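You operate a simulated robot arm through the tools that you are given. There is no shell and no other tool.

The job below is to be done with a simulated robot arm. You get a single attempt, and the scene is never put back.

JOB
Fill the rinse tub to its line and wash the brush out in it.
Fine: tap off, tub out from under the tap, brush back in its own tub. Set down upright: rinse tub.

Only the result counts: the job must be done as asked and must still hold three seconds after the hand-in. Knocking over, shifting, dropping, spilling or breaking anything else fails it.

ROBOT AND FRAMES
A 6-joint arm with a two-finger gripper, fixed in place. Base frame: the origin is on the floor under the middle of its stand, x ahead of it, y to its left, z up. Units: mm, degrees, N and s.
It reaches about 1038 mm from its shoulder. Its first joint turns from -166.0 to 166.0 degrees. Payload 1.71 kg.
The tool frame sits at the grasp point between the pads (the TCP): z along the fingers, y along the line on which they close. The tips reach 20 mm beyond it. The gripper opens to 96 mm; its body begins 113 mm behind the TCP.
Orientation is told as [roll, pitch, yaw] about the base's x, y, z axes, in that order, counted from this pose: with the fingers straight down and closing along the base's y, the tool's x points along the base's -x, its y along +y and its z along -z.

CONTROLS
- The arm moves only by the tool nudge_tool. Its argument "commands" is a list of rows, each an object of numbers (a shift or turn left out is 0, a gripper value left out holds the last): "tx", "ty", "tz": the shift along the base's x, y, z in mm; "ax", "ay", "az": the turn, a rotation vector about the base's x, y, z in degrees; "jaw": the finger opening in mm, from 0 to 96. In form: [{"tx": .., "ty": .., "tz": .., "ax": .., "ay": .., "az": .., "jaw": ..}, ...]. A call has 1 to 20 rows; each row is the pose to reach, as a shift and turn from the pose commanded when the call began. A row lasts 0.2 s, in which the tool goes at most 50 mm and 8.6 degrees; a call with a longer step from one row to the next is refused whole, and so is a gripper value outside its range. A pose out of reach is approached as far as the arm can. The call stops where the force on the tool passes 40 N (or 10 N more than at its start, if that is more) or the arm is blocked; 0.2 s more then pass. The fingers move at their own pace (about 45 mm/s each) and stop on an object; they squeeze with about 33 N. The grip force told is the motor's: it shows also when the fingers shut on nothing. Time passes only in rows, and 0.2 s behind the last, so rows that repeat a pose let the fingers close. The reply holds the time, the measured pose of the TCP, the force on the tool along the base axes, the opening and the grip force, in the units named above and with some noise, with the torque about the TCP (base axes, N m) and any sound that the robot's microphone picked up.
- Cameras (640 x 400 px; columns grow to the right, rows downward): "scene" is fixed at [60.4, -505.5, 1436]; the picture's right is [0.18, -0.98, 0.00], its down [-0.87, -0.16, -0.47] and it looks along [0.46, 0.08, -0.88] (base axes); focal length 214 px, centre (320, 200). "wrist" rides on the gripper at [66, 14, -145] in the tool frame; the picture's right is [-0.21, 0.98, 0.00], its down [-0.88, -0.18, -0.45] and it looks along [-0.44, -0.09, 0.90] (tool axes); focal length 275 px, centre (320, 200). There is no depth. A picture from a camera that has moved, and an enlarged one, comes with that camera's place and axes in the base frame and with its lens. The place of the scene camera against the robot may be out by one fixed shift of up to 18 mm in any direction.
- camera(camera): a new picture of that camera. It takes no simulated time.
- lift_body(by): moves the trunk up (or, below 0, down) by that many mm; the arm rides with it, the base frame stays. It gives what a move gives, with no picture.
- close_up(camera, box): a new picture of the part [left, top, right, bottom] of that camera's present view, enlarged. It takes no simulated time.
- job_done(): hands the job in; it is judged then, once.

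Places have to be worked out from the pictures, the camera data and where the tool is seen. Open the gripper and draw the arm clear of the work before you hand the job in, unless the task says otherwise.

The tools are called by a JSON object that holds its "op" and its "data". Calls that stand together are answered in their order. nudge_tool: Moves the arm, as the interface text tells. Its arguments: {"type":"object","properties":{"commands":{"type":"array","items":{"type":"object","properties":{"tx":{"type":"number"},"ty":{"type":"number"},"tz":{"type":"number"},"ax":{"type":"number"},"ay":{"type":"number"},"az":{"type":"number"},"jaw":{"type":"number"}}}}},"required":["commands"]} The other tools are called the same way: lift_body (by) moves the trunk up or down; camera (camera) takes a picture; close_up (camera, box) takes an enlarged picture of a part of a camera's view; job_done () hands the job in.

At the start:

```text
t: 0.0
tcp_pos: [494.4, -370.5, 1183.5]
tool_rot: [0.0, 0.0, -0.1]
ft_force: [0.4, -0.6, -0.2]
torque: [-0.01, 0.0, -0.01]
finger_gap: 96.1
grasp_force: 0.0
trunk travel left (down, up): [-175.0, 215.0]
```

scene: 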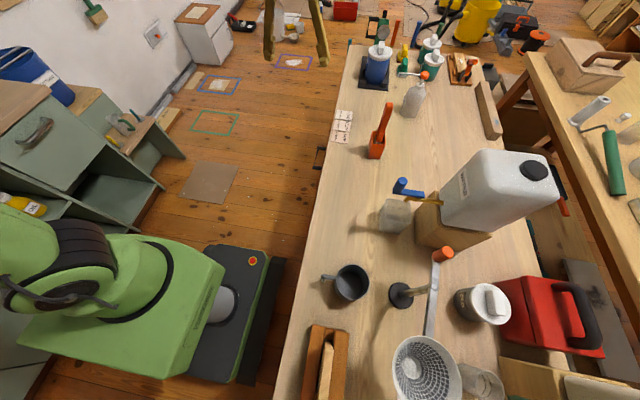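
wrist: 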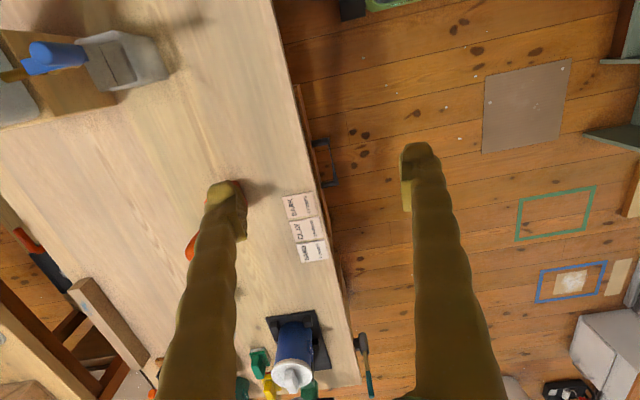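

I'll start by looking closer at the work area: the canister with the blue tap, the tub under it, and the brush in its red tub.

{"op": "close_up", "data": {"camera": "scene", "box": [360, 140, 560, 265]}}

{"op": "close_up", "data": {"camera": "scene", "box": [320, 80, 480, 180]}}

{"op": "close_up", "data": {"camera": "scene", "box": [290, 240, 530, 400]}}

{"op": "close_up", "data": {"camera": "scene", "box": [340, 20, 500, 120]}}

```text
3.20 times, centred on (460, 202) of scene
camera zoom: at [60.4, -505.5, 1436.0], right [0.18, -0.98, 0.0], down [-0.87, -0.16, -0.47], along [0.46, 0.08, -0.88], focal length 686 px, centre (-128, 192)
```

zoom: 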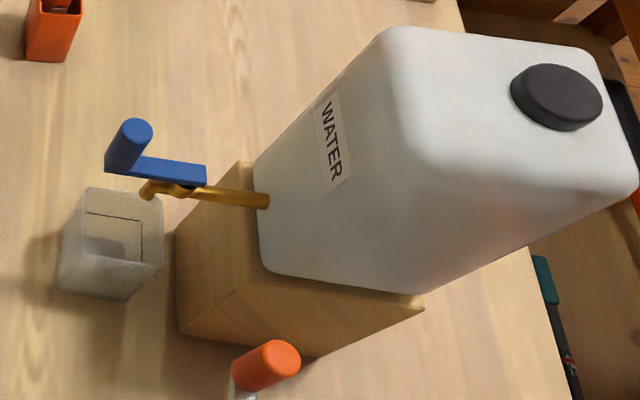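

```text
4.00 times, centred on (400, 130) of scene
camera zoom: at [60.4, -505.5, 1436.0], right [0.18, -0.98, 0.0], down [-0.87, -0.16, -0.47], along [0.46, 0.08, -0.88], focal length 858 px, centre (0, 480)
```

zoom: 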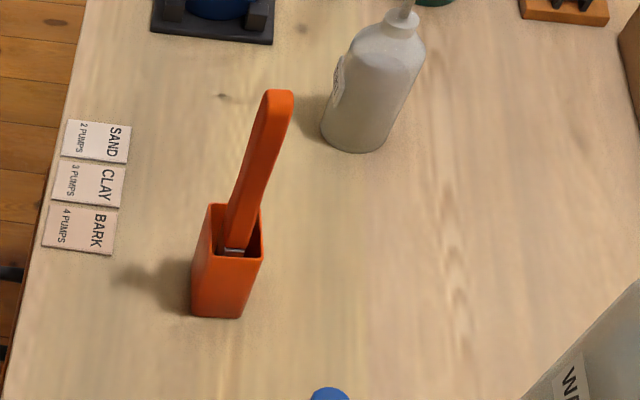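

```text
2.50 times, centred on (410, 320) of scene
camera zoom: at [60.4, -505.5, 1436.0], right [0.18, -0.98, 0.0], down [-0.87, -0.16, -0.47], along [0.46, 0.08, -0.88], focal length 536 px, centre (95, -100)
```

zoom: 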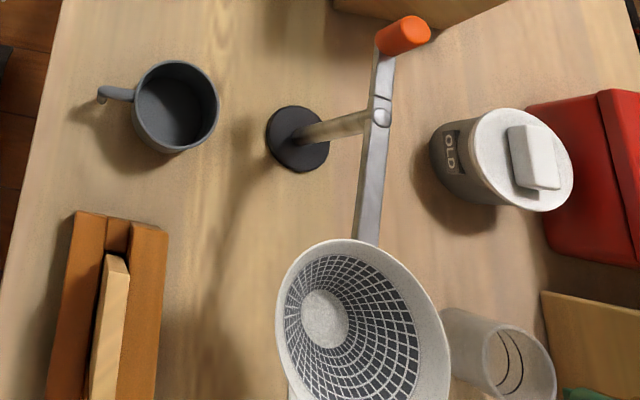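

```text
4.00 times, centred on (420, 70) of scene
camera zoom: at [60.4, -505.5, 1436.0], right [0.18, -0.98, 0.0], down [-0.87, -0.16, -0.47], along [0.46, 0.08, -0.88], focal length 858 px, centre (-80, 720)
```

zoom: 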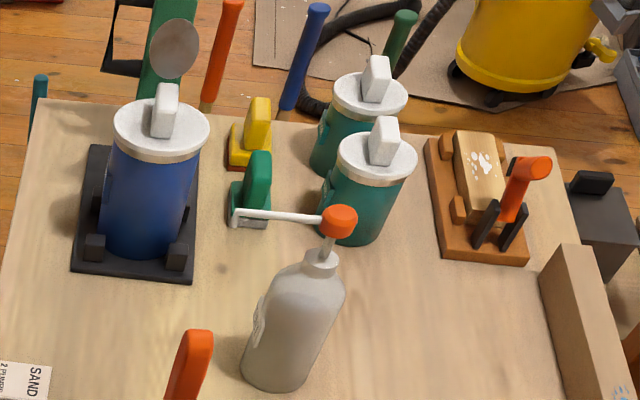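

The tub sits under a brass spout with a blue lever, and the brush stands in the orange tub further along the table. I move to a better viewpoint, turning the wrist camera toward the tap.

{"op": "nudge_tool", "data": {"commands": [{"tx": -20, "ty": -10, "tz": -5, "az": -7.5}, {"tx": -40, "ty": -20, "tz": -10, "az": -15}, {"tx": -60, "ty": -30, "tz": -15, "az": -22.5}, {"tx": -80, "ty": -40, "tz": -20, "az": -30}, {"tx": -100, "ty": -50, "tz": -25, "az": -37.5}, {"tx": -120, "ty": -60, "tz": -30, "az": -45}, {"tx": -140, "ty": -70, "tz": -30, "az": -52.5}, {"tx": -160, "ty": -80, "tz": -30, "az": -60}]}}

{"op": "camera", "data": {"camera": "wrist"}}

{"op": "camera", "data": {"camera": "scene"}}

```text
t: 1.8
tcp_pos: [316.6, -452.5, 1163.1]
tool_rot: [-0.1, -0.8, -60.1]
ft_force: [0.0, -0.4, 0.3]
torque: [-0.02, 0.0, 0.01]
finger_gap: 96.0
grasp_force: 0.0
trunk travel left (down, up): [-175.0, 215.0]
```

```text
taken
camera wrist: at [296.3, -386.8, 1305.7], right [0.95, 0.31, 0.0], down [0.27, -0.85, 0.46], along [0.14, -0.43, -0.89], focal length 275 px, centre (320, 200)
```

wrist: 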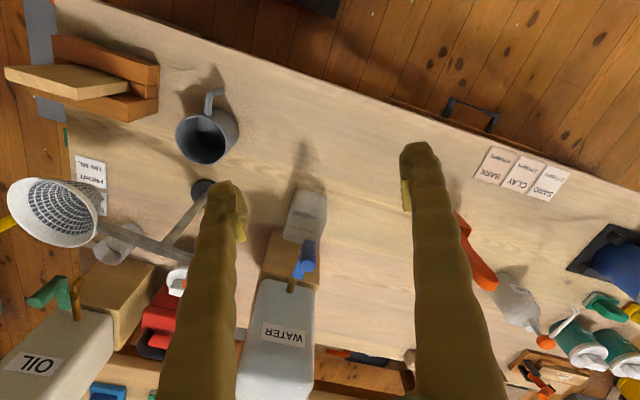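

```text
taken
```

scene: 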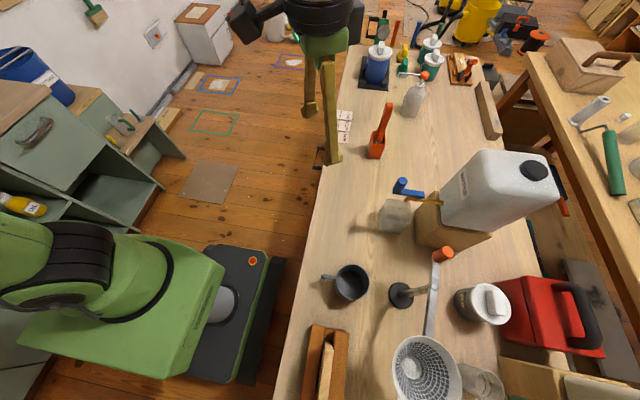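

The reading lags the command a bit, so I hold one row to let it settle and look closely at the tap.

{"op": "nudge_tool", "data": {"commands": [{"tz": 0}, {"tz": 0}]}}

{"op": "close_up", "data": {"camera": "wrist", "box": [240, 150, 400, 300]}}

{"op": "close_up", "data": {"camera": "wrist", "box": [400, 120, 600, 320]}}

{"op": "close_up", "data": {"camera": "wrist", "box": [60, 130, 260, 290]}}

```text
t: 2.4
tcp_pos: [317.4, -451.8, 1162.3]
tool_rot: [-0.1, -0.8, -60.1]
ft_force: [0.3, -1.0, -0.4]
torque: [0.03, 0.02, -0.01]
finger_gap: 96.2
grasp_force: 0.0
trunk travel left (down, up): [-175.0, 215.0]
```

```text
2.67 times, centred on (320, 225) of wrist
camera zoom: at [296.5, -386.5, 1305.8], right [0.95, 0.31, 0.0], down [0.27, -0.85, 0.46], along [0.14, -0.43, -0.89], focal length 734 px, centre (320, 133)
```

zoom: 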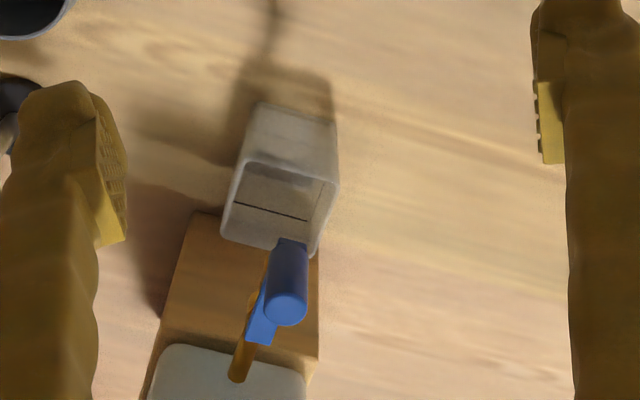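

```text
2.00 times, centred on (500, 220) of wrist
camera zoom: at [296.5, -386.5, 1305.8], right [0.95, 0.31, 0.0], down [0.27, -0.85, 0.46], along [0.14, -0.43, -0.89], focal length 551 px, centre (-40, 160)
```

zoom: 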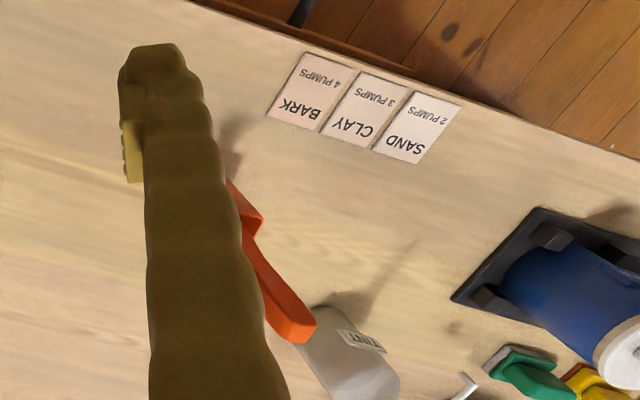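

```text
2.50 times, centred on (160, 210) of wrist
camera zoom: at [296.5, -386.5, 1305.8], right [0.95, 0.31, 0.0], down [0.27, -0.85, 0.46], along [0.14, -0.43, -0.89], focal length 688 px, centre (720, 175)
```

zoom: 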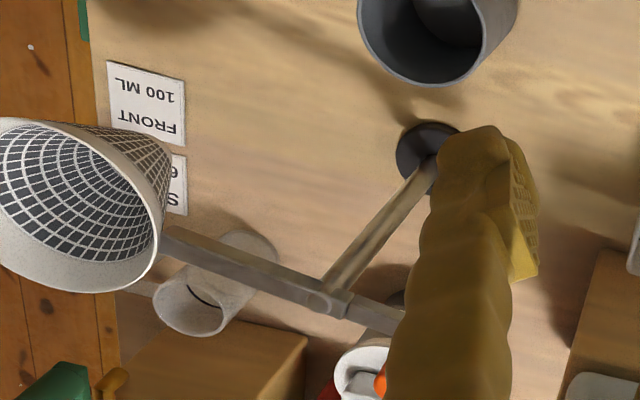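

There is a fill line inside the tub and the lever stands above it. I want a side view to judge heights, so I tilt the wrist outward and lower it, staying well short of the lever.

{"op": "nudge_tool", "data": {"commands": [{"tx": -2, "ty": -4, "tz": -15, "ax": -4.33, "ay": -2.5}, {"tx": -4, "ty": -8, "tz": -30, "ax": -8.66, "ay": -5}, {"tx": -6, "ty": -12, "tz": -45, "ax": -13, "ay": -7.5}, {"tx": -8, "ty": -16, "tz": -60, "ax": -17.3, "ay": -10}, {"tx": -10, "ty": -20, "tz": -75, "ax": -21.65, "ay": -12.5}, {"tx": -12, "ty": -24, "tz": -90, "ax": -26, "ay": -15}, {"tx": -14, "ty": -28, "tz": -105, "ax": -30.3, "ay": -17.5}, {"tx": -16, "ty": -30, "tz": -120, "ax": -34.6, "ay": -20}, {"tx": -16, "ty": -30, "tz": -120, "ax": -34.6, "ay": -20}]}}

{"op": "camera", "data": {"camera": "wrist"}}

{"op": "camera", "data": {"camera": "scene"}}

```text
t: 4.4
tcp_pos: [301.2, -481.0, 1039.6]
tool_rot: [-0.1, -40.8, -59.9]
ft_force: [0.3, -1.2, -0.7]
torque: [0.02, -0.01, -0.02]
finger_gap: 96.2
grasp_force: 0.1
trunk travel left (down, up): [-175.0, 215.0]
```

```text
taken
camera wrist: at [242.1, -349.4, 1106.5], right [0.93, 0.35, 0.13], down [0.03, -0.41, 0.91], along [0.38, -0.84, -0.39], focal length 275 px, centre (320, 200)
```

wrist: 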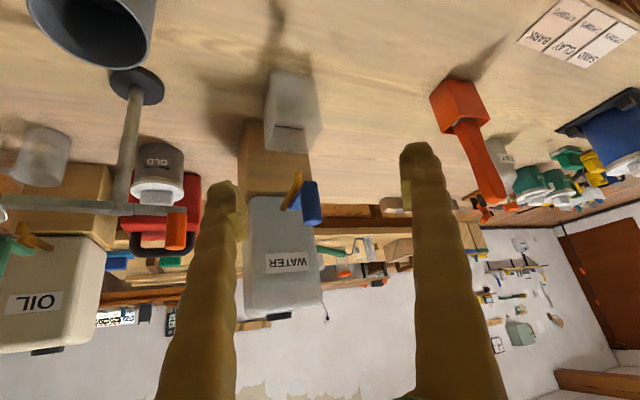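

```text
taken
```

scene: 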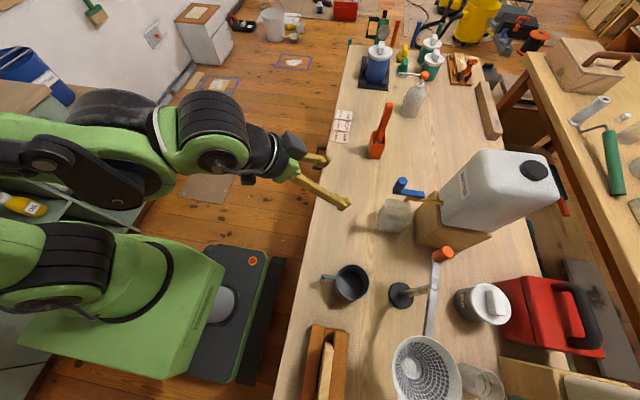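

The side view is upside down but clear. I enlarge the tap, tub and brush.

{"op": "close_up", "data": {"camera": "wrist", "box": [230, 50, 350, 250]}}

{"op": "close_up", "data": {"camera": "wrist", "box": [260, 130, 350, 220]}}

{"op": "close_up", "data": {"camera": "wrist", "box": [400, 60, 540, 220]}}

```text
2.00 times, centred on (290, 150) of wrist
camera zoom: at [242.1, -349.4, 1106.5], right [0.93, 0.35, 0.13], down [0.03, -0.41, 0.91], along [0.38, -0.84, -0.39], focal length 551 px, centre (380, 300)
```

zoom: 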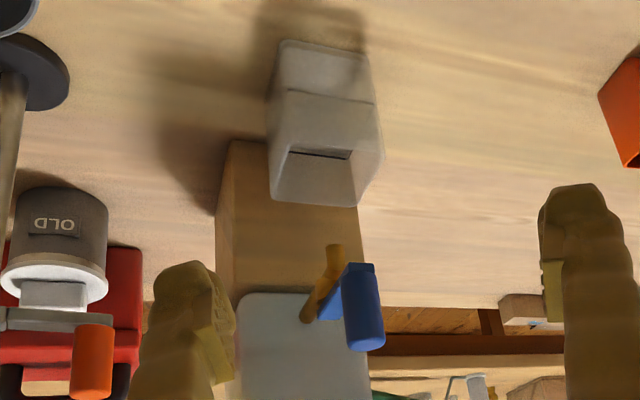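

```text
4.44 times, centred on (305, 175) of wrist
camera zoom: at [242.1, -349.4, 1106.5], right [0.93, 0.35, 0.13], down [0.03, -0.41, 0.91], along [0.38, -0.84, -0.39], focal length 1224 px, centre (387, 311)
```

zoom: 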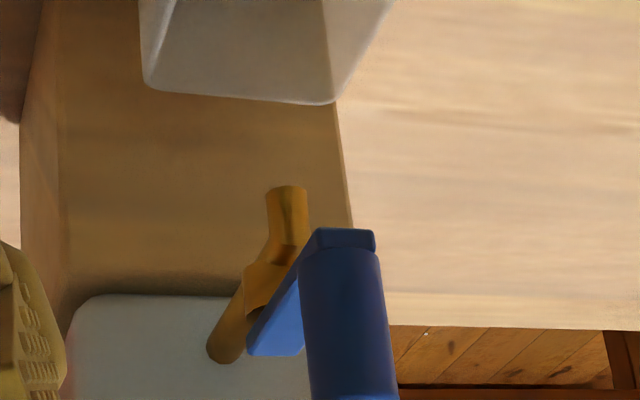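

```text
2.50 times, centred on (470, 140) of wrist
camera zoom: at [242.1, -349.4, 1106.5], right [0.93, 0.35, 0.13], down [0.03, -0.41, 0.91], along [0.38, -0.84, -0.39], focal length 688 px, centre (-55, 350)
```

zoom: 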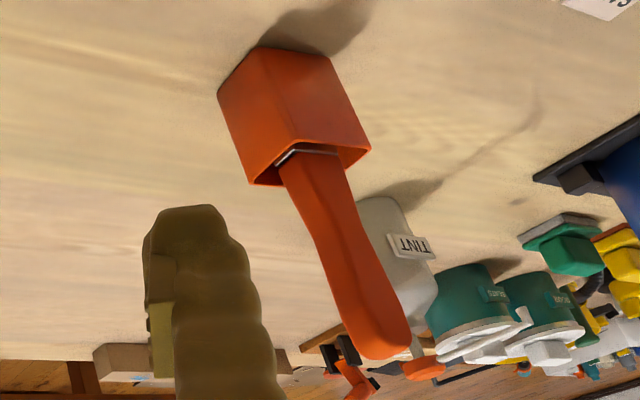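

I need a finer look at the tub to tell the rim edges from the line.

{"op": "close_up", "data": {"camera": "wrist", "box": [255, 60, 335, 160]}}

{"op": "close_up", "data": {"camera": "scene", "box": [370, 170, 450, 240]}}

```text
4.00 times, centred on (295, 110) of wrist
camera zoom: at [242.1, -349.4, 1106.5], right [0.93, 0.35, 0.13], down [0.03, -0.41, 0.91], along [0.38, -0.84, -0.39], focal length 1101 px, centre (420, 560)
```

zoom: 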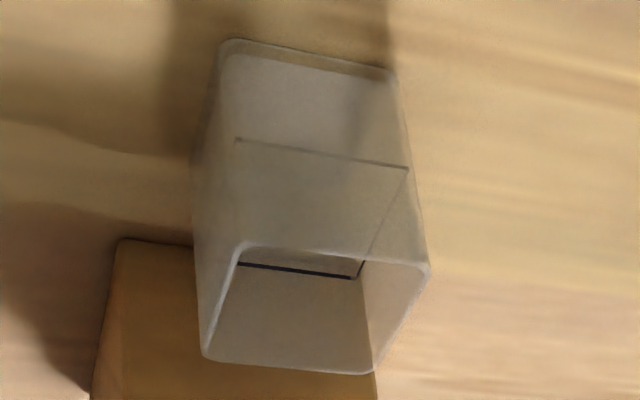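

```text
5.71 times, centred on (410, 205) of scene
camera zoom: at [60.4, -505.5, 1436.0], right [0.18, -0.98, 0.0], down [-0.87, -0.16, -0.47], along [0.46, 0.08, -0.88], focal length 1226 px, centre (-194, 171)
```

zoom: 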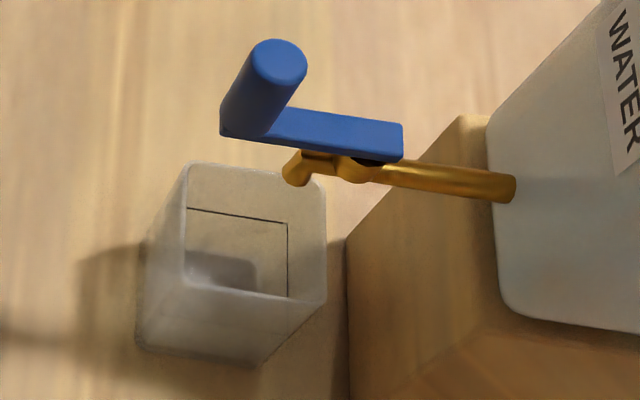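

From the two wrist views I work out (base frame): table z≈758, rinse tub about x 325–395, y −708…−640, rim z≈853, line z≈806, spout tip ≈(362,−680,909), blue knob top ≈(363,−648,994), lever along +y with a vertical pivot near y≈−700. I now turn the tool to face −y and come up in front of the knob at a safe distance.

{"op": "nudge_tool", "data": {"commands": [{"tx": 12, "ty": -14, "tz": 8, "az": -6}, {"tx": 24, "ty": -28, "tz": 16, "az": -12}, {"tx": 36, "ty": -42, "tz": 24, "az": -18}, {"tx": 48, "ty": -56, "tz": 32, "az": -24}, {"tx": 62, "ty": -70, "tz": 40, "az": -30}, {"tx": 62, "ty": -70, "tz": 40, "az": -30}]}}

{"op": "camera", "data": {"camera": "wrist"}}

```text
t: 5.8
tcp_pos: [365.2, -552.3, 1080.6]
tool_rot: [-0.1, -40.8, -90.1]
ft_force: [-1.1, -0.7, 0.8]
torque: [0.01, 0.04, -0.01]
finger_gap: 96.1
grasp_force: 0.0
trunk travel left (down, up): [-175.0, 215.0]
```

```text
taken
camera wrist: at [380.3, -408.0, 1145.8], right [0.98, -0.16, 0.13], down [-0.18, -0.37, 0.91], along [-0.09, -0.91, -0.39], focal length 275 px, centre (320, 200)
```

wrist: 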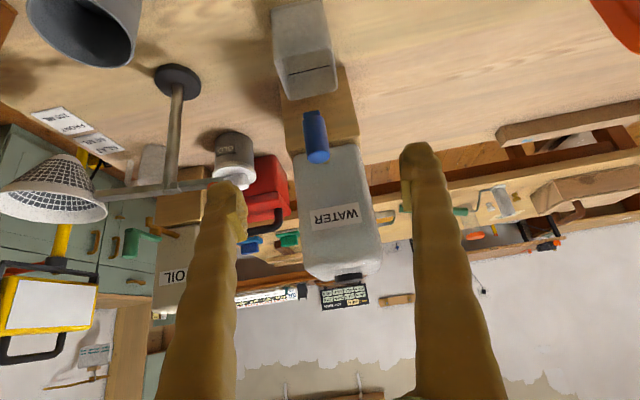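

Facing the tap now. I enlarge the lever, tub, and the oil tap for comparison of the closed lever direction.

{"op": "close_up", "data": {"camera": "wrist", "box": [260, 90, 380, 180]}}

{"op": "close_up", "data": {"camera": "wrist", "box": [110, 200, 210, 300]}}

{"op": "close_up", "data": {"camera": "wrist", "box": [250, 0, 370, 110]}}

```text
4.44 times, centred on (320, 135) of wrist
camera zoom: at [380.3, -408.0, 1145.8], right [0.98, -0.16, 0.13], down [-0.18, -0.37, 0.91], along [-0.09, -0.91, -0.39], focal length 1224 px, centre (320, 489)
```

zoom: 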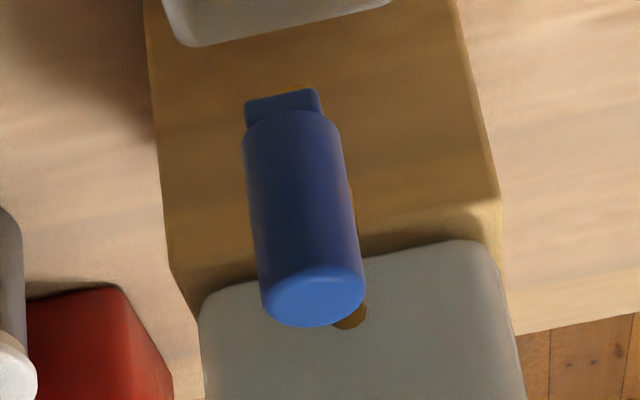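

```text
4.00 times, centred on (160, 250) of wrist
camera zoom: at [380.3, -408.0, 1145.8], right [0.98, -0.16, 0.13], down [-0.18, -0.37, 0.91], along [-0.09, -0.91, -0.39], focal length 1101 px, centre (960, 0)
```

zoom: 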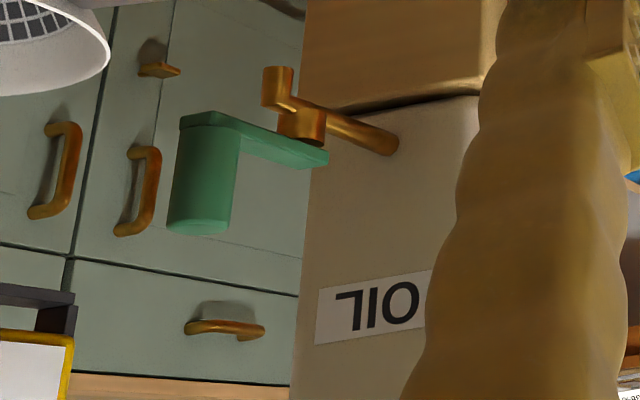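

```text
3.64 times, centred on (310, 55) of wrist
camera zoom: at [380.3, -408.0, 1145.8], right [0.98, -0.16, 0.13], down [-0.18, -0.37, 0.91], along [-0.09, -0.91, -0.39], focal length 1001 px, centre (356, 727)
```

zoom: 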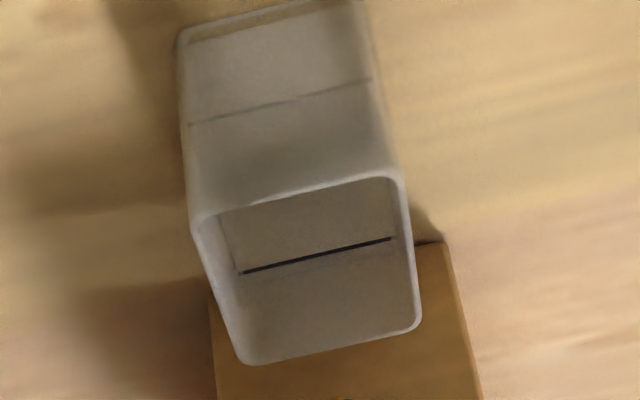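

The oil tap confirms both levers point straight out when closed, with a vertical pivot. I narrow the fingers to 44 mm, reduce tilt to 30°, and stop above the knob at about z 1040 to check alignment.

{"op": "nudge_tool", "data": {"commands": [{"tx": -1, "ty": -20, "tz": -5, "ax": 5.4, "jaw": 44}, {"tx": -2, "ty": -45, "tz": -15, "ax": 10.8, "jaw": 44}, {"tx": -3, "ty": -70, "tz": -25, "ax": 10.8, "jaw": 44}, {"tx": -3, "ty": -92, "tz": -38, "ax": 10.8, "jaw": 44}, {"tx": -3, "ty": -92, "tz": -38, "ax": 10.8, "jaw": 44}]}}

{"op": "camera", "data": {"camera": "wrist"}}

{"op": "camera", "data": {"camera": "scene"}}

```text
t: 7.0
tcp_pos: [365.1, -644.1, 1043.6]
tool_rot: [-0.2, -29.9, -90.0]
ft_force: [0.4, -0.4, -0.1]
torque: [0.04, -0.01, -0.01]
finger_gap: 44.1
grasp_force: 0.0
trunk travel left (down, up): [-175.0, 215.0]
```

```text
taken
camera wrist: at [379.2, -515.2, 1134.8], right [0.98, -0.18, 0.1], down [-0.18, -0.54, 0.82], along [-0.09, -0.82, -0.56], focal length 275 px, centre (320, 200)
```

wrist: 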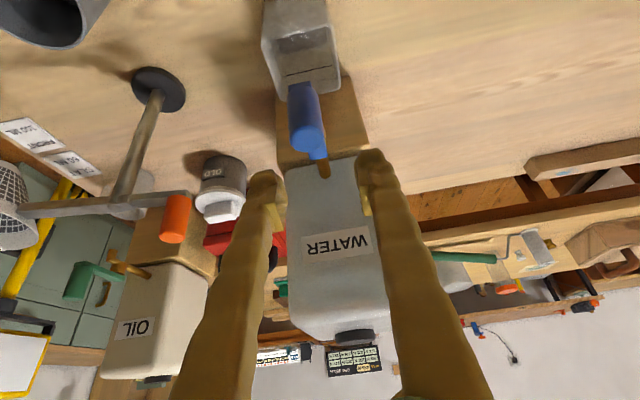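

```text
taken
```

scene: 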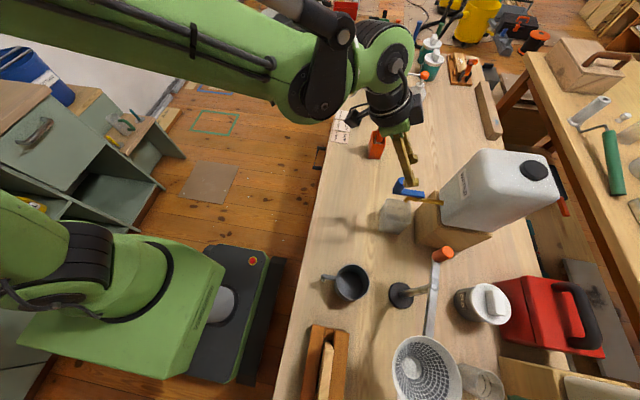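

The knob is centred at about (362.5,−648) between the fingers' paths. I lower straight down so the pads straddle the knob, still open 44 mm.

{"op": "nudge_tool", "data": {"commands": [{"tx": -2.5, "ty": -1, "tz": -15, "jaw": 44}, {"tx": -2.5, "ty": -1, "tz": -30, "jaw": 44}, {"tx": -2.5, "ty": -1, "tz": -45, "jaw": 44}, {"tx": -2.5, "ty": -1, "tz": -56, "jaw": 44}, {"tx": -2.5, "ty": -1, "tz": -56, "jaw": 44}]}}

{"op": "camera", "data": {"camera": "wrist"}}

{"op": "close_up", "data": {"camera": "scene", "box": [360, 110, 460, 250]}}

```text
t: 8.2
tcp_pos: [361.9, -642.6, 989.0]
tool_rot: [-0.2, -30.0, -90.0]
ft_force: [0.2, -0.1, 0.4]
torque: [0.0, 0.04, 0.0]
finger_gap: 43.9
grasp_force: 0.1
trunk travel left (down, up): [-175.0, 215.0]
```

```text
taken
camera wrist: at [375.8, -513.9, 1080.2], right [0.98, -0.18, 0.1], down [-0.18, -0.54, 0.82], along [-0.09, -0.82, -0.56], focal length 275 px, centre (320, 200)
```

wrist: 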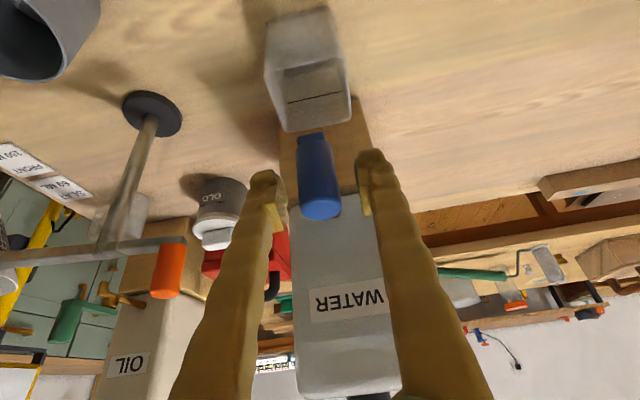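

```text
2.86 times, centred on (410, 180) of scene
camera zoom: at [60.4, -505.5, 1436.0], right [0.18, -0.98, 0.0], down [-0.87, -0.16, -0.47], along [0.46, 0.08, -0.88], focal length 613 px, centre (63, 257)
```

zoom: 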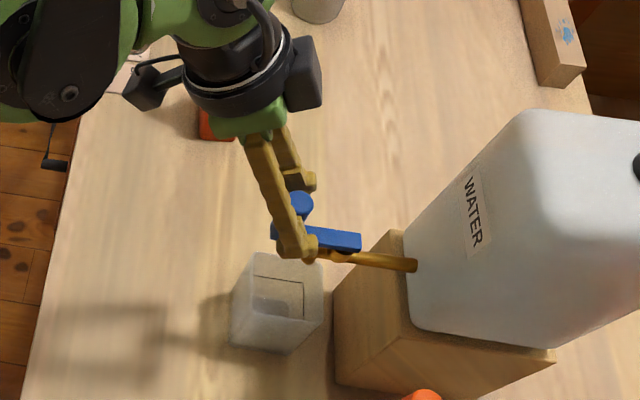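

The knob is well between the pads with no contact. I close to a loose cage of 28 mm.

{"op": "nudge_tool", "data": {"commands": [{"jaw": 36}, {"jaw": 30}, {"jaw": 28}, {"jaw": 28}]}}

{"op": "close_up", "data": {"camera": "wrist", "box": [230, 80, 410, 260]}}

```text
t: 9.2
tcp_pos: [360.6, -643.1, 988.2]
tool_rot: [0.0, -30.0, -89.9]
ft_force: [-0.4, -0.5, 0.1]
torque: [0.02, -0.03, 0.0]
finger_gap: 28.1
grasp_force: 0.0
trunk travel left (down, up): [-175.0, 215.0]
```

```text
2.22 times, centred on (320, 170) of wrist
camera zoom: at [375.8, -513.8, 1080.5], right [0.98, -0.18, 0.1], down [-0.18, -0.54, 0.82], along [-0.09, -0.82, -0.56], focal length 612 px, centre (320, 267)
```

zoom: 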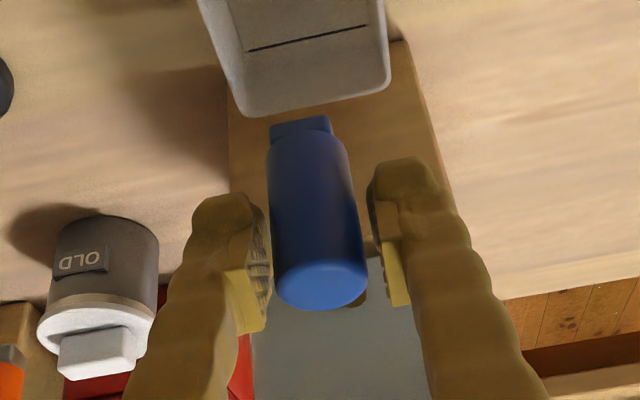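

Cage is loose around the knob (left pad almost touching). I test gently toward +x by a few mm and read the force.

{"op": "nudge_tool", "data": {"commands": [{"tx": 3, "jaw": 28}, {"tx": 6, "jaw": 28}, {"tx": 6, "jaw": 28}]}}

{"op": "close_up", "data": {"camera": "wrist", "box": [230, 80, 410, 260]}}

```text
t: 10.0
tcp_pos: [365.5, -642.2, 987.1]
tool_rot: [-0.1, -30.1, -90.0]
ft_force: [-6.2, 0.9, 1.2]
torque: [-0.02, 0.11, 0.01]
finger_gap: 32.6
grasp_force: 3.3
trunk travel left (down, up): [-175.0, 215.0]
```

```text
2.22 times, centred on (320, 170) of wrist
camera zoom: at [380.0, -513.8, 1079.6], right [0.98, -0.18, 0.1], down [-0.18, -0.54, 0.82], along [-0.09, -0.82, -0.56], focal length 612 px, centre (320, 267)
```

zoom: 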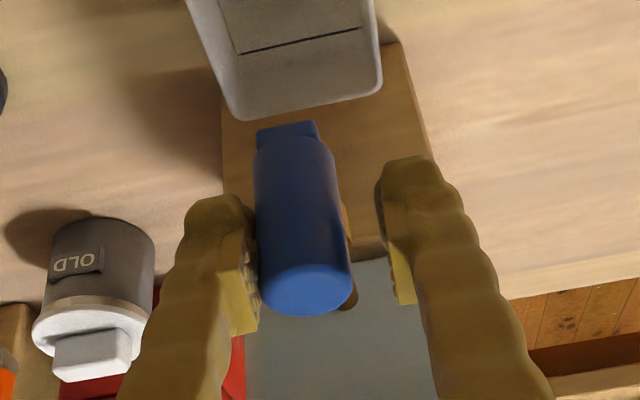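

It resists toward +x (−6 N, knob did not move), so that is likely the closed stop. I back off and test toward −x.

{"op": "nudge_tool", "data": {"commands": [{"tx": -4, "jaw": 28}, {"tx": -8, "jaw": 28}, {"tx": -12, "jaw": 28}, {"tx": -14, "jaw": 28}, {"tx": -14, "jaw": 28}]}}

{"op": "close_up", "data": {"camera": "wrist", "box": [230, 80, 410, 260]}}

```text
t: 11.2
tcp_pos: [349.9, -642.0, 986.9]
tool_rot: [0.0, -29.9, -90.0]
ft_force: [-0.3, -0.7, -0.2]
torque: [-0.02, 0.01, 0.01]
finger_gap: 28.0
grasp_force: 0.2
trunk travel left (down, up): [-175.0, 215.0]
```

```text
2.22 times, centred on (320, 170) of wrist
camera zoom: at [365.8, -513.9, 1078.2], right [0.98, -0.18, 0.1], down [-0.18, -0.54, 0.82], along [-0.09, -0.82, -0.56], focal length 612 px, centre (320, 267)
```

zoom: 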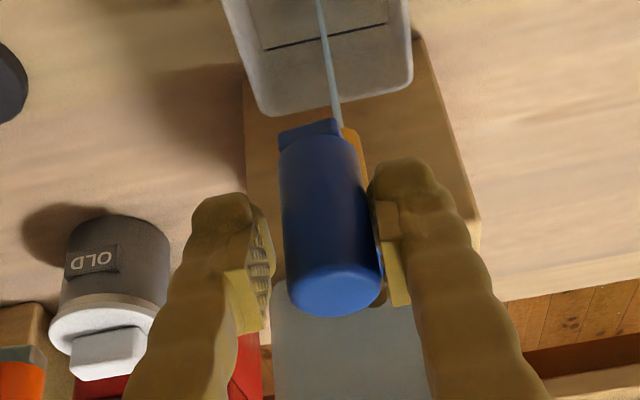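

It opened: a thin stream falls into the tub. I let 2 seconds pass at this small opening and look at the level from both cameras.

{"op": "nudge_tool", "data": {"commands": [{"jaw": 28}, {"jaw": 28}, {"jaw": 28}, {"jaw": 28}, {"jaw": 28}, {"jaw": 28}, {"jaw": 28}, {"jaw": 28}, {"jaw": 28}, {"jaw": 28}]}}

{"op": "close_up", "data": {"camera": "wrist", "box": [250, 0, 370, 130]}}

{"op": "close_up", "data": {"camera": "scene", "box": [370, 170, 450, 240]}}

```text
t: 13.4
tcp_pos: [350.0, -642.0, 986.2]
tool_rot: [-0.1, -30.0, -90.0]
ft_force: [-0.6, 0.0, 0.1]
torque: [0.02, -0.01, 0.01]
finger_gap: 27.7
grasp_force: 0.0
trunk travel left (down, up): [-175.0, 215.0]
```

```text
3.08 times, centred on (310, 65) of wrist
camera zoom: at [365.9, -513.9, 1078.2], right [0.98, -0.18, 0.1], down [-0.18, -0.54, 0.82], along [-0.09, -0.82, -0.56], focal length 847 px, centre (351, 615)
```

zoom: 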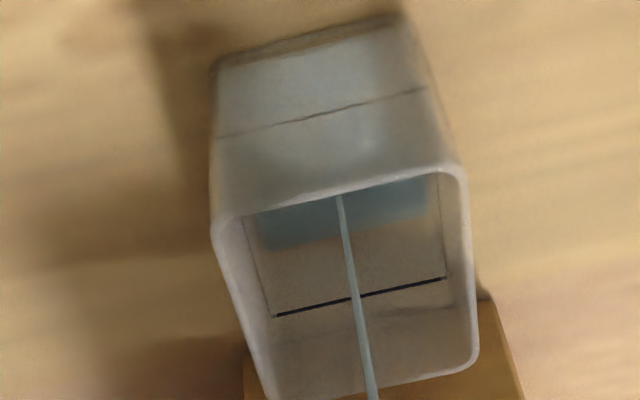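

```text
5.71 times, centred on (410, 205) of scene
camera zoom: at [60.4, -505.5, 1436.0], right [0.18, -0.98, 0.0], down [-0.87, -0.16, -0.47], along [0.46, 0.08, -0.88], focal length 1226 px, centre (-194, 171)
```

zoom: 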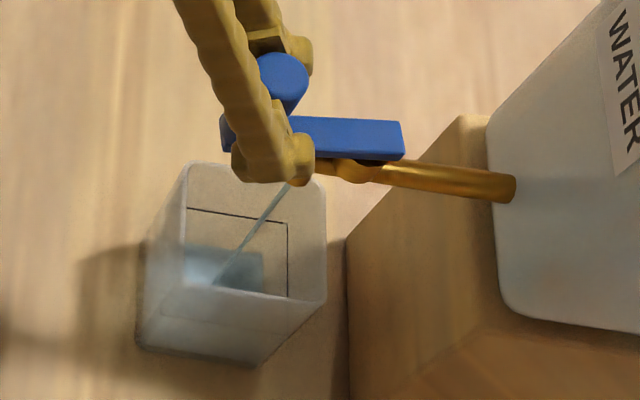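

Water surface on the far wall is about a third of the way to the line. Rate is roughly 5–6 mm/s; I wait another ~2.4 s and re-check.

{"op": "nudge_tool", "data": {"commands": [{"jaw": 28}, {"jaw": 28}, {"jaw": 28}, {"jaw": 28}, {"jaw": 28}, {"jaw": 28}, {"jaw": 28}, {"jaw": 28}, {"jaw": 28}, {"jaw": 28}, {"jaw": 28}]}}

{"op": "close_up", "data": {"camera": "wrist", "box": [250, 0, 370, 130]}}

{"op": "close_up", "data": {"camera": "scene", "box": [370, 170, 450, 240]}}

```text
t: 15.8
tcp_pos: [350.9, -642.0, 986.0]
tool_rot: [-0.1, -30.0, -90.0]
ft_force: [0.0, 0.0, 0.5]
torque: [0.0, 0.03, 0.01]
finger_gap: 28.0
grasp_force: 0.0
trunk travel left (down, up): [-175.0, 215.0]
```

```text
3.08 times, centred on (310, 65) of wrist
camera zoom: at [365.9, -513.9, 1078.2], right [0.98, -0.18, 0.1], down [-0.18, -0.54, 0.82], along [-0.09, -0.82, -0.56], focal length 847 px, centre (351, 615)
```

zoom: 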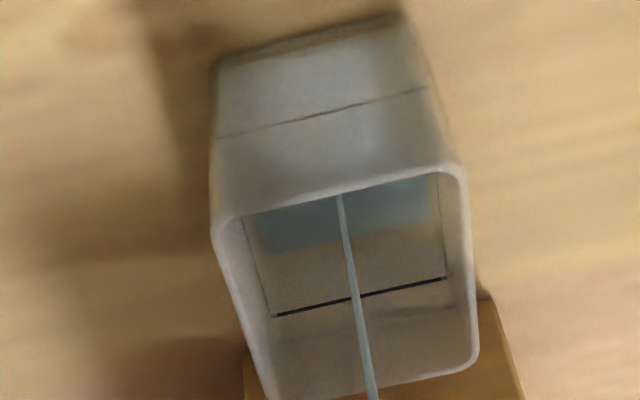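

```text
5.71 times, centred on (410, 205) of scene
camera zoom: at [60.4, -505.5, 1436.0], right [0.18, -0.98, 0.0], down [-0.87, -0.16, -0.47], along [0.46, 0.08, -0.88], focal length 1226 px, centre (-194, 171)
```

zoom: 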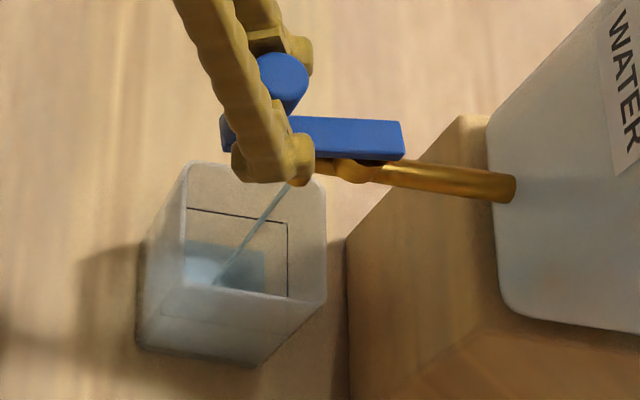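

The rise is slow (about 2 mm/s), which is good for control. I wait 4 s and look again.

{"op": "nudge_tool", "data": {"commands": [{"jaw": 28}, {"jaw": 28}, {"jaw": 28}, {"jaw": 28}, {"jaw": 28}, {"jaw": 28}, {"jaw": 28}, {"jaw": 28}, {"jaw": 28}, {"jaw": 28}, {"jaw": 28}, {"jaw": 28}, {"jaw": 28}, {"jaw": 28}, {"jaw": 28}, {"jaw": 28}, {"jaw": 28}, {"jaw": 28}, {"jaw": 28}, {"jaw": 28}]}}

{"op": "close_up", "data": {"camera": "wrist", "box": [250, 0, 370, 130]}}

{"op": "close_up", "data": {"camera": "scene", "box": [370, 170, 450, 240]}}

```text
t: 20.0
tcp_pos: [349.5, -642.9, 986.8]
tool_rot: [-0.1, -30.0, -90.0]
ft_force: [-0.2, 0.1, 0.6]
torque: [0.0, 0.01, 0.0]
finger_gap: 28.2
grasp_force: 0.0
trunk travel left (down, up): [-175.0, 215.0]
```

```text
3.08 times, centred on (310, 65) of wrist
camera zoom: at [365.9, -513.9, 1078.2], right [0.98, -0.18, 0.1], down [-0.18, -0.54, 0.82], along [-0.09, -0.82, -0.56], focal length 847 px, centre (351, 615)
```

zoom: 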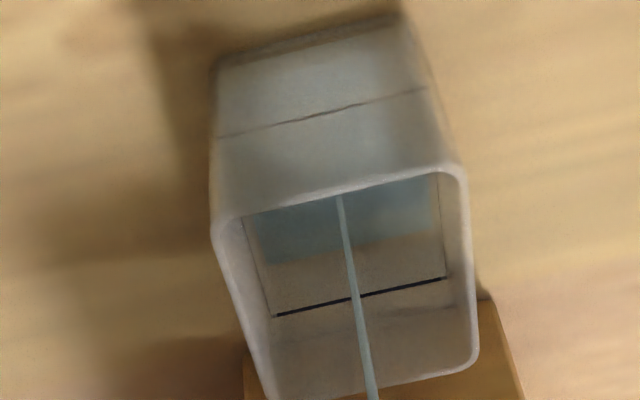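

```text
5.71 times, centred on (410, 205) of scene
camera zoom: at [60.4, -505.5, 1436.0], right [0.18, -0.98, 0.0], down [-0.87, -0.16, -0.47], along [0.46, 0.08, -0.88], focal length 1226 px, centre (-194, 171)
```

zoom: 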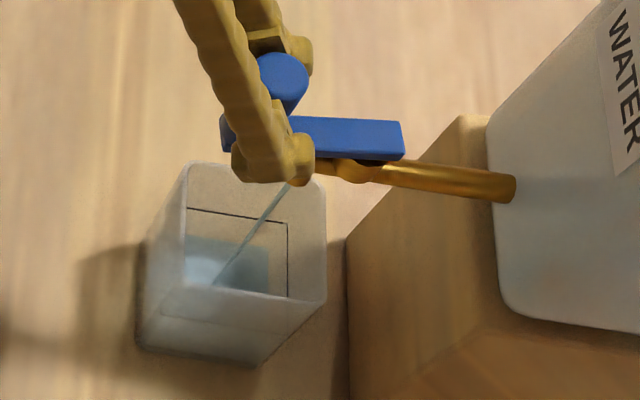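

Rising about 1.5 mm/s with ~30 mm to go. I open the lever a little more (8 mm further) and let 3 s pass.

{"op": "nudge_tool", "data": {"commands": [{"tx": -4, "jaw": 28}, {"tx": -8, "jaw": 28}, {"tx": -8, "jaw": 28}, {"tx": -8, "jaw": 28}, {"tx": -8, "jaw": 28}, {"tx": -8, "jaw": 28}, {"tx": -8, "jaw": 28}, {"tx": -8, "jaw": 28}, {"tx": -8, "jaw": 28}, {"tx": -8, "jaw": 28}, {"tx": -8, "jaw": 28}, {"tx": -8, "jaw": 28}, {"tx": -8, "jaw": 28}]}}

{"op": "close_up", "data": {"camera": "wrist", "box": [250, 0, 370, 130]}}

{"op": "close_up", "data": {"camera": "scene", "box": [370, 170, 450, 240]}}

```text
t: 22.8
tcp_pos: [343.9, -643.9, 986.6]
tool_rot: [-0.1, -30.1, -90.1]
ft_force: [0.8, -0.3, -0.3]
torque: [0.01, 0.0, -0.01]
finger_gap: 28.1
grasp_force: 0.0
trunk travel left (down, up): [-175.0, 215.0]
```

```text
3.08 times, centred on (310, 65) of wrist
camera zoom: at [357.8, -514.4, 1078.9], right [0.98, -0.18, 0.1], down [-0.18, -0.54, 0.82], along [-0.09, -0.82, -0.56], focal length 847 px, centre (351, 615)
```

zoom: 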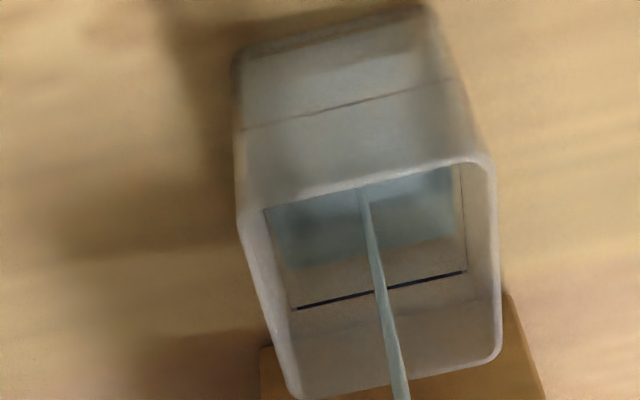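

```text
5.71 times, centred on (410, 205) of scene
camera zoom: at [60.4, -505.5, 1436.0], right [0.18, -0.98, 0.0], down [-0.87, -0.16, -0.47], along [0.46, 0.08, -0.88], focal length 1226 px, centre (-194, 171)
```

zoom: 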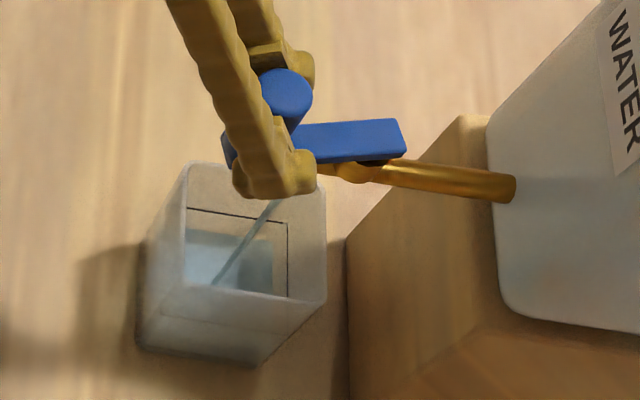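

The gap to the line shrank from ~52 to ~40 px (≈24 mm left, ≈2.7 mm/s). I wait 4 s more.

{"op": "nudge_tool", "data": {"commands": [{"jaw": 28}, {"jaw": 28}, {"jaw": 28}, {"jaw": 28}, {"jaw": 28}, {"jaw": 28}, {"jaw": 28}, {"jaw": 28}, {"jaw": 28}, {"jaw": 28}, {"jaw": 28}, {"jaw": 28}, {"jaw": 28}, {"jaw": 28}, {"jaw": 28}, {"jaw": 28}, {"jaw": 28}, {"jaw": 28}, {"jaw": 28}]}}

{"op": "close_up", "data": {"camera": "wrist", "box": [250, 0, 370, 130]}}

{"op": "close_up", "data": {"camera": "scene", "box": [370, 170, 450, 240]}}

```text
t: 26.8
tcp_pos: [342.5, -642.7, 987.3]
tool_rot: [0.0, -30.0, -90.0]
ft_force: [-0.7, 0.6, 0.6]
torque: [0.03, -0.02, 0.02]
finger_gap: 28.0
grasp_force: 0.0
trunk travel left (down, up): [-175.0, 215.0]
```

```text
3.08 times, centred on (310, 65) of wrist
camera zoom: at [357.8, -514.3, 1078.8], right [0.98, -0.18, 0.1], down [-0.18, -0.54, 0.82], along [-0.09, -0.82, -0.56], focal length 847 px, centre (351, 615)
```

zoom: 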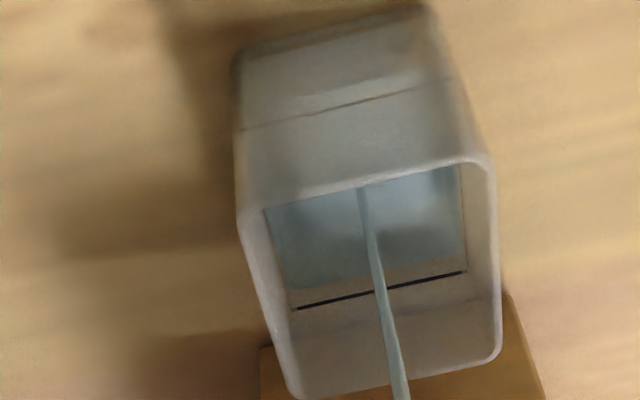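

```text
5.71 times, centred on (410, 205) of scene
camera zoom: at [60.4, -505.5, 1436.0], right [0.18, -0.98, 0.0], down [-0.87, -0.16, -0.47], along [0.46, 0.08, -0.88], focal length 1226 px, centre (-194, 171)
```

zoom: 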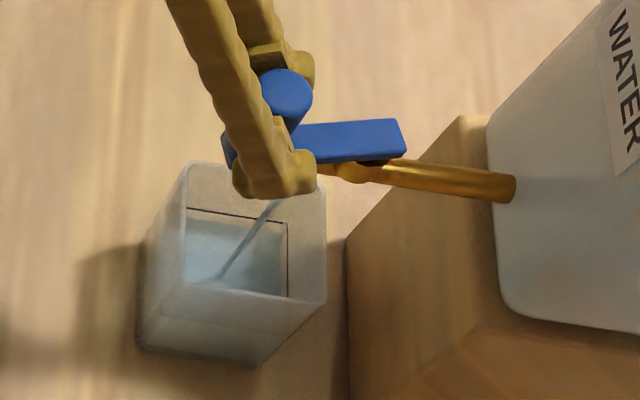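

About 10 mm left. I move the lever back partway toward closed to slow the flow (taking up the cage slack), then check closely.

{"op": "nudge_tool", "data": {"commands": [{"tx": 6, "jaw": 28}, {"tx": 12, "jaw": 28}, {"tx": 12, "jaw": 28}]}}

{"op": "close_up", "data": {"camera": "wrist", "box": [280, 40, 360, 120]}}

{"op": "close_up", "data": {"camera": "scene", "box": [385, 190, 425, 225]}}

```text
t: 27.6
tcp_pos: [354.7, -644.1, 986.3]
tool_rot: [-0.1, -30.0, -90.0]
ft_force: [0.3, 0.3, -0.1]
torque: [0.03, -0.01, 0.0]
finger_gap: 28.1
grasp_force: 0.0
trunk travel left (down, up): [-175.0, 215.0]
```

```text
5.00 times, centred on (320, 80) of wrist
camera zoom: at [370.8, -515.0, 1077.9], right [0.98, -0.18, 0.1], down [-0.18, -0.54, 0.82], along [-0.09, -0.82, -0.56], focal length 1376 px, centre (320, 800)
```

zoom: 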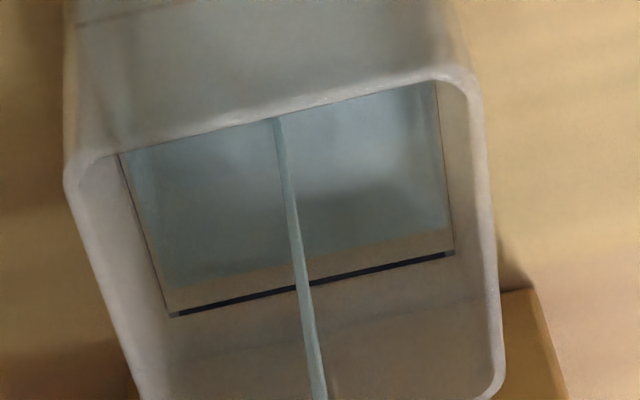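

```text
11.43 times, centred on (405, 208) of scene
camera zoom: at [60.4, -505.5, 1436.0], right [0.18, -0.98, 0.0], down [-0.87, -0.16, -0.47], along [0.46, 0.08, -0.88], focal length 2451 px, centre (-651, 114)
```

zoom: 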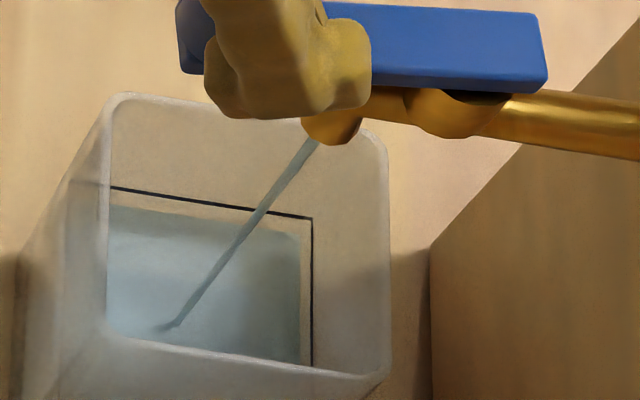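

Very clear: the water edge is about 9 mm below the line. I wait 2.4 s at this slower flow.

{"op": "nudge_tool", "data": {"commands": [{"jaw": 28}, {"jaw": 28}, {"jaw": 28}, {"jaw": 28}, {"jaw": 28}, {"jaw": 28}, {"jaw": 28}, {"jaw": 28}, {"jaw": 28}, {"jaw": 28}, {"jaw": 28}]}}

{"op": "close_up", "data": {"camera": "wrist", "box": [280, 40, 360, 120]}}

{"op": "close_up", "data": {"camera": "scene", "box": [385, 190, 425, 225]}}

```text
t: 30.0
tcp_pos: [356.2, -643.7, 985.1]
tool_rot: [-0.1, -30.0, -89.9]
ft_force: [-0.6, -0.4, -0.9]
torque: [0.0, -0.01, 0.01]
finger_gap: 28.0
grasp_force: 0.1
trunk travel left (down, up): [-175.0, 215.0]
```

```text
5.00 times, centred on (320, 80) of wrist
camera zoom: at [370.7, -515.0, 1077.9], right [0.98, -0.18, 0.1], down [-0.18, -0.54, 0.82], along [-0.09, -0.82, -0.56], focal length 1376 px, centre (320, 800)
```

zoom: 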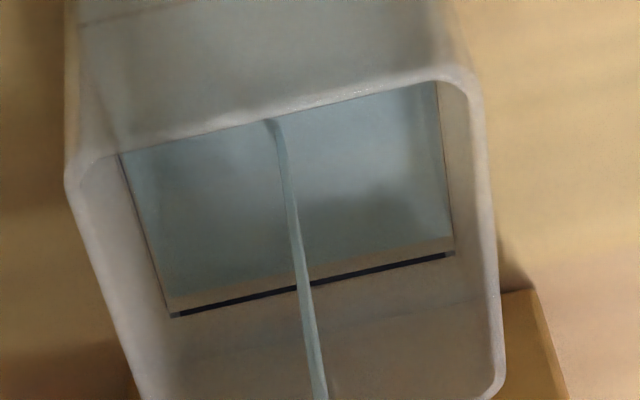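

```text
11.43 times, centred on (405, 208) of scene
camera zoom: at [60.4, -505.5, 1436.0], right [0.18, -0.98, 0.0], down [-0.87, -0.16, -0.47], along [0.46, 0.08, -0.88], focal length 2451 px, centre (-651, 114)
```

zoom: 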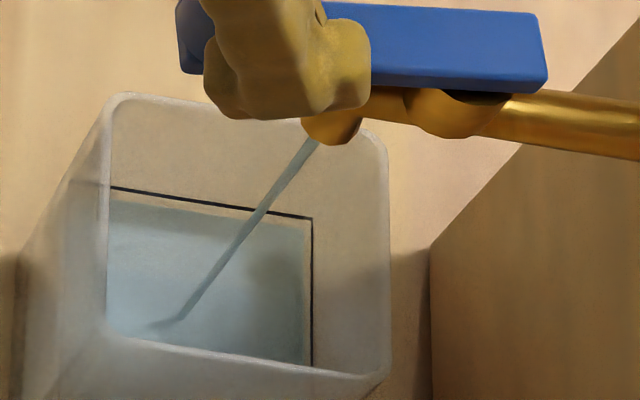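

About 5.5 mm to the line's middle, at 1.45 mm/s. I wait another 2.4 s.

{"op": "nudge_tool", "data": {"commands": [{"jaw": 28}, {"jaw": 28}, {"jaw": 28}, {"jaw": 28}, {"jaw": 28}, {"jaw": 28}, {"jaw": 28}, {"jaw": 28}, {"jaw": 28}, {"jaw": 28}]}}

{"op": "close_up", "data": {"camera": "wrist", "box": [295, 70, 345, 110]}}

{"op": "close_up", "data": {"camera": "scene", "box": [385, 190, 425, 225]}}

```text
t: 32.2
tcp_pos: [356.2, -644.1, 985.9]
tool_rot: [-0.1, -30.0, -90.0]
ft_force: [0.4, -0.1, 0.3]
torque: [0.01, 0.02, -0.01]
finger_gap: 27.9
grasp_force: 0.0
trunk travel left (down, up): [-175.0, 215.0]
```

```text
10.00 times, centred on (320, 90) of wrist
camera zoom: at [370.6, -515.0, 1077.9], right [0.98, -0.18, 0.1], down [-0.18, -0.54, 0.82], along [-0.09, -0.82, -0.56], focal length 2753 px, centre (320, 1300)
```

zoom: 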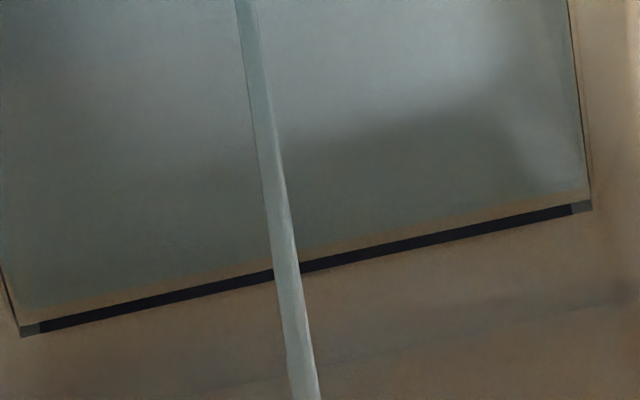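

```text
11.43 times, centred on (405, 208) of scene
camera zoom: at [60.4, -505.5, 1436.0], right [0.18, -0.98, 0.0], down [-0.87, -0.16, -0.47], along [0.46, 0.08, -0.88], focal length 2451 px, centre (-651, 114)
```

zoom: 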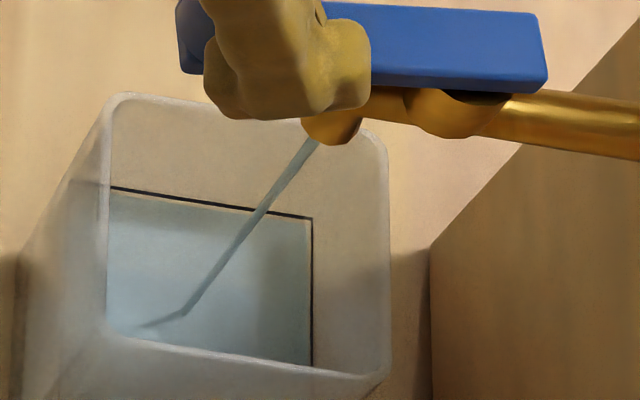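

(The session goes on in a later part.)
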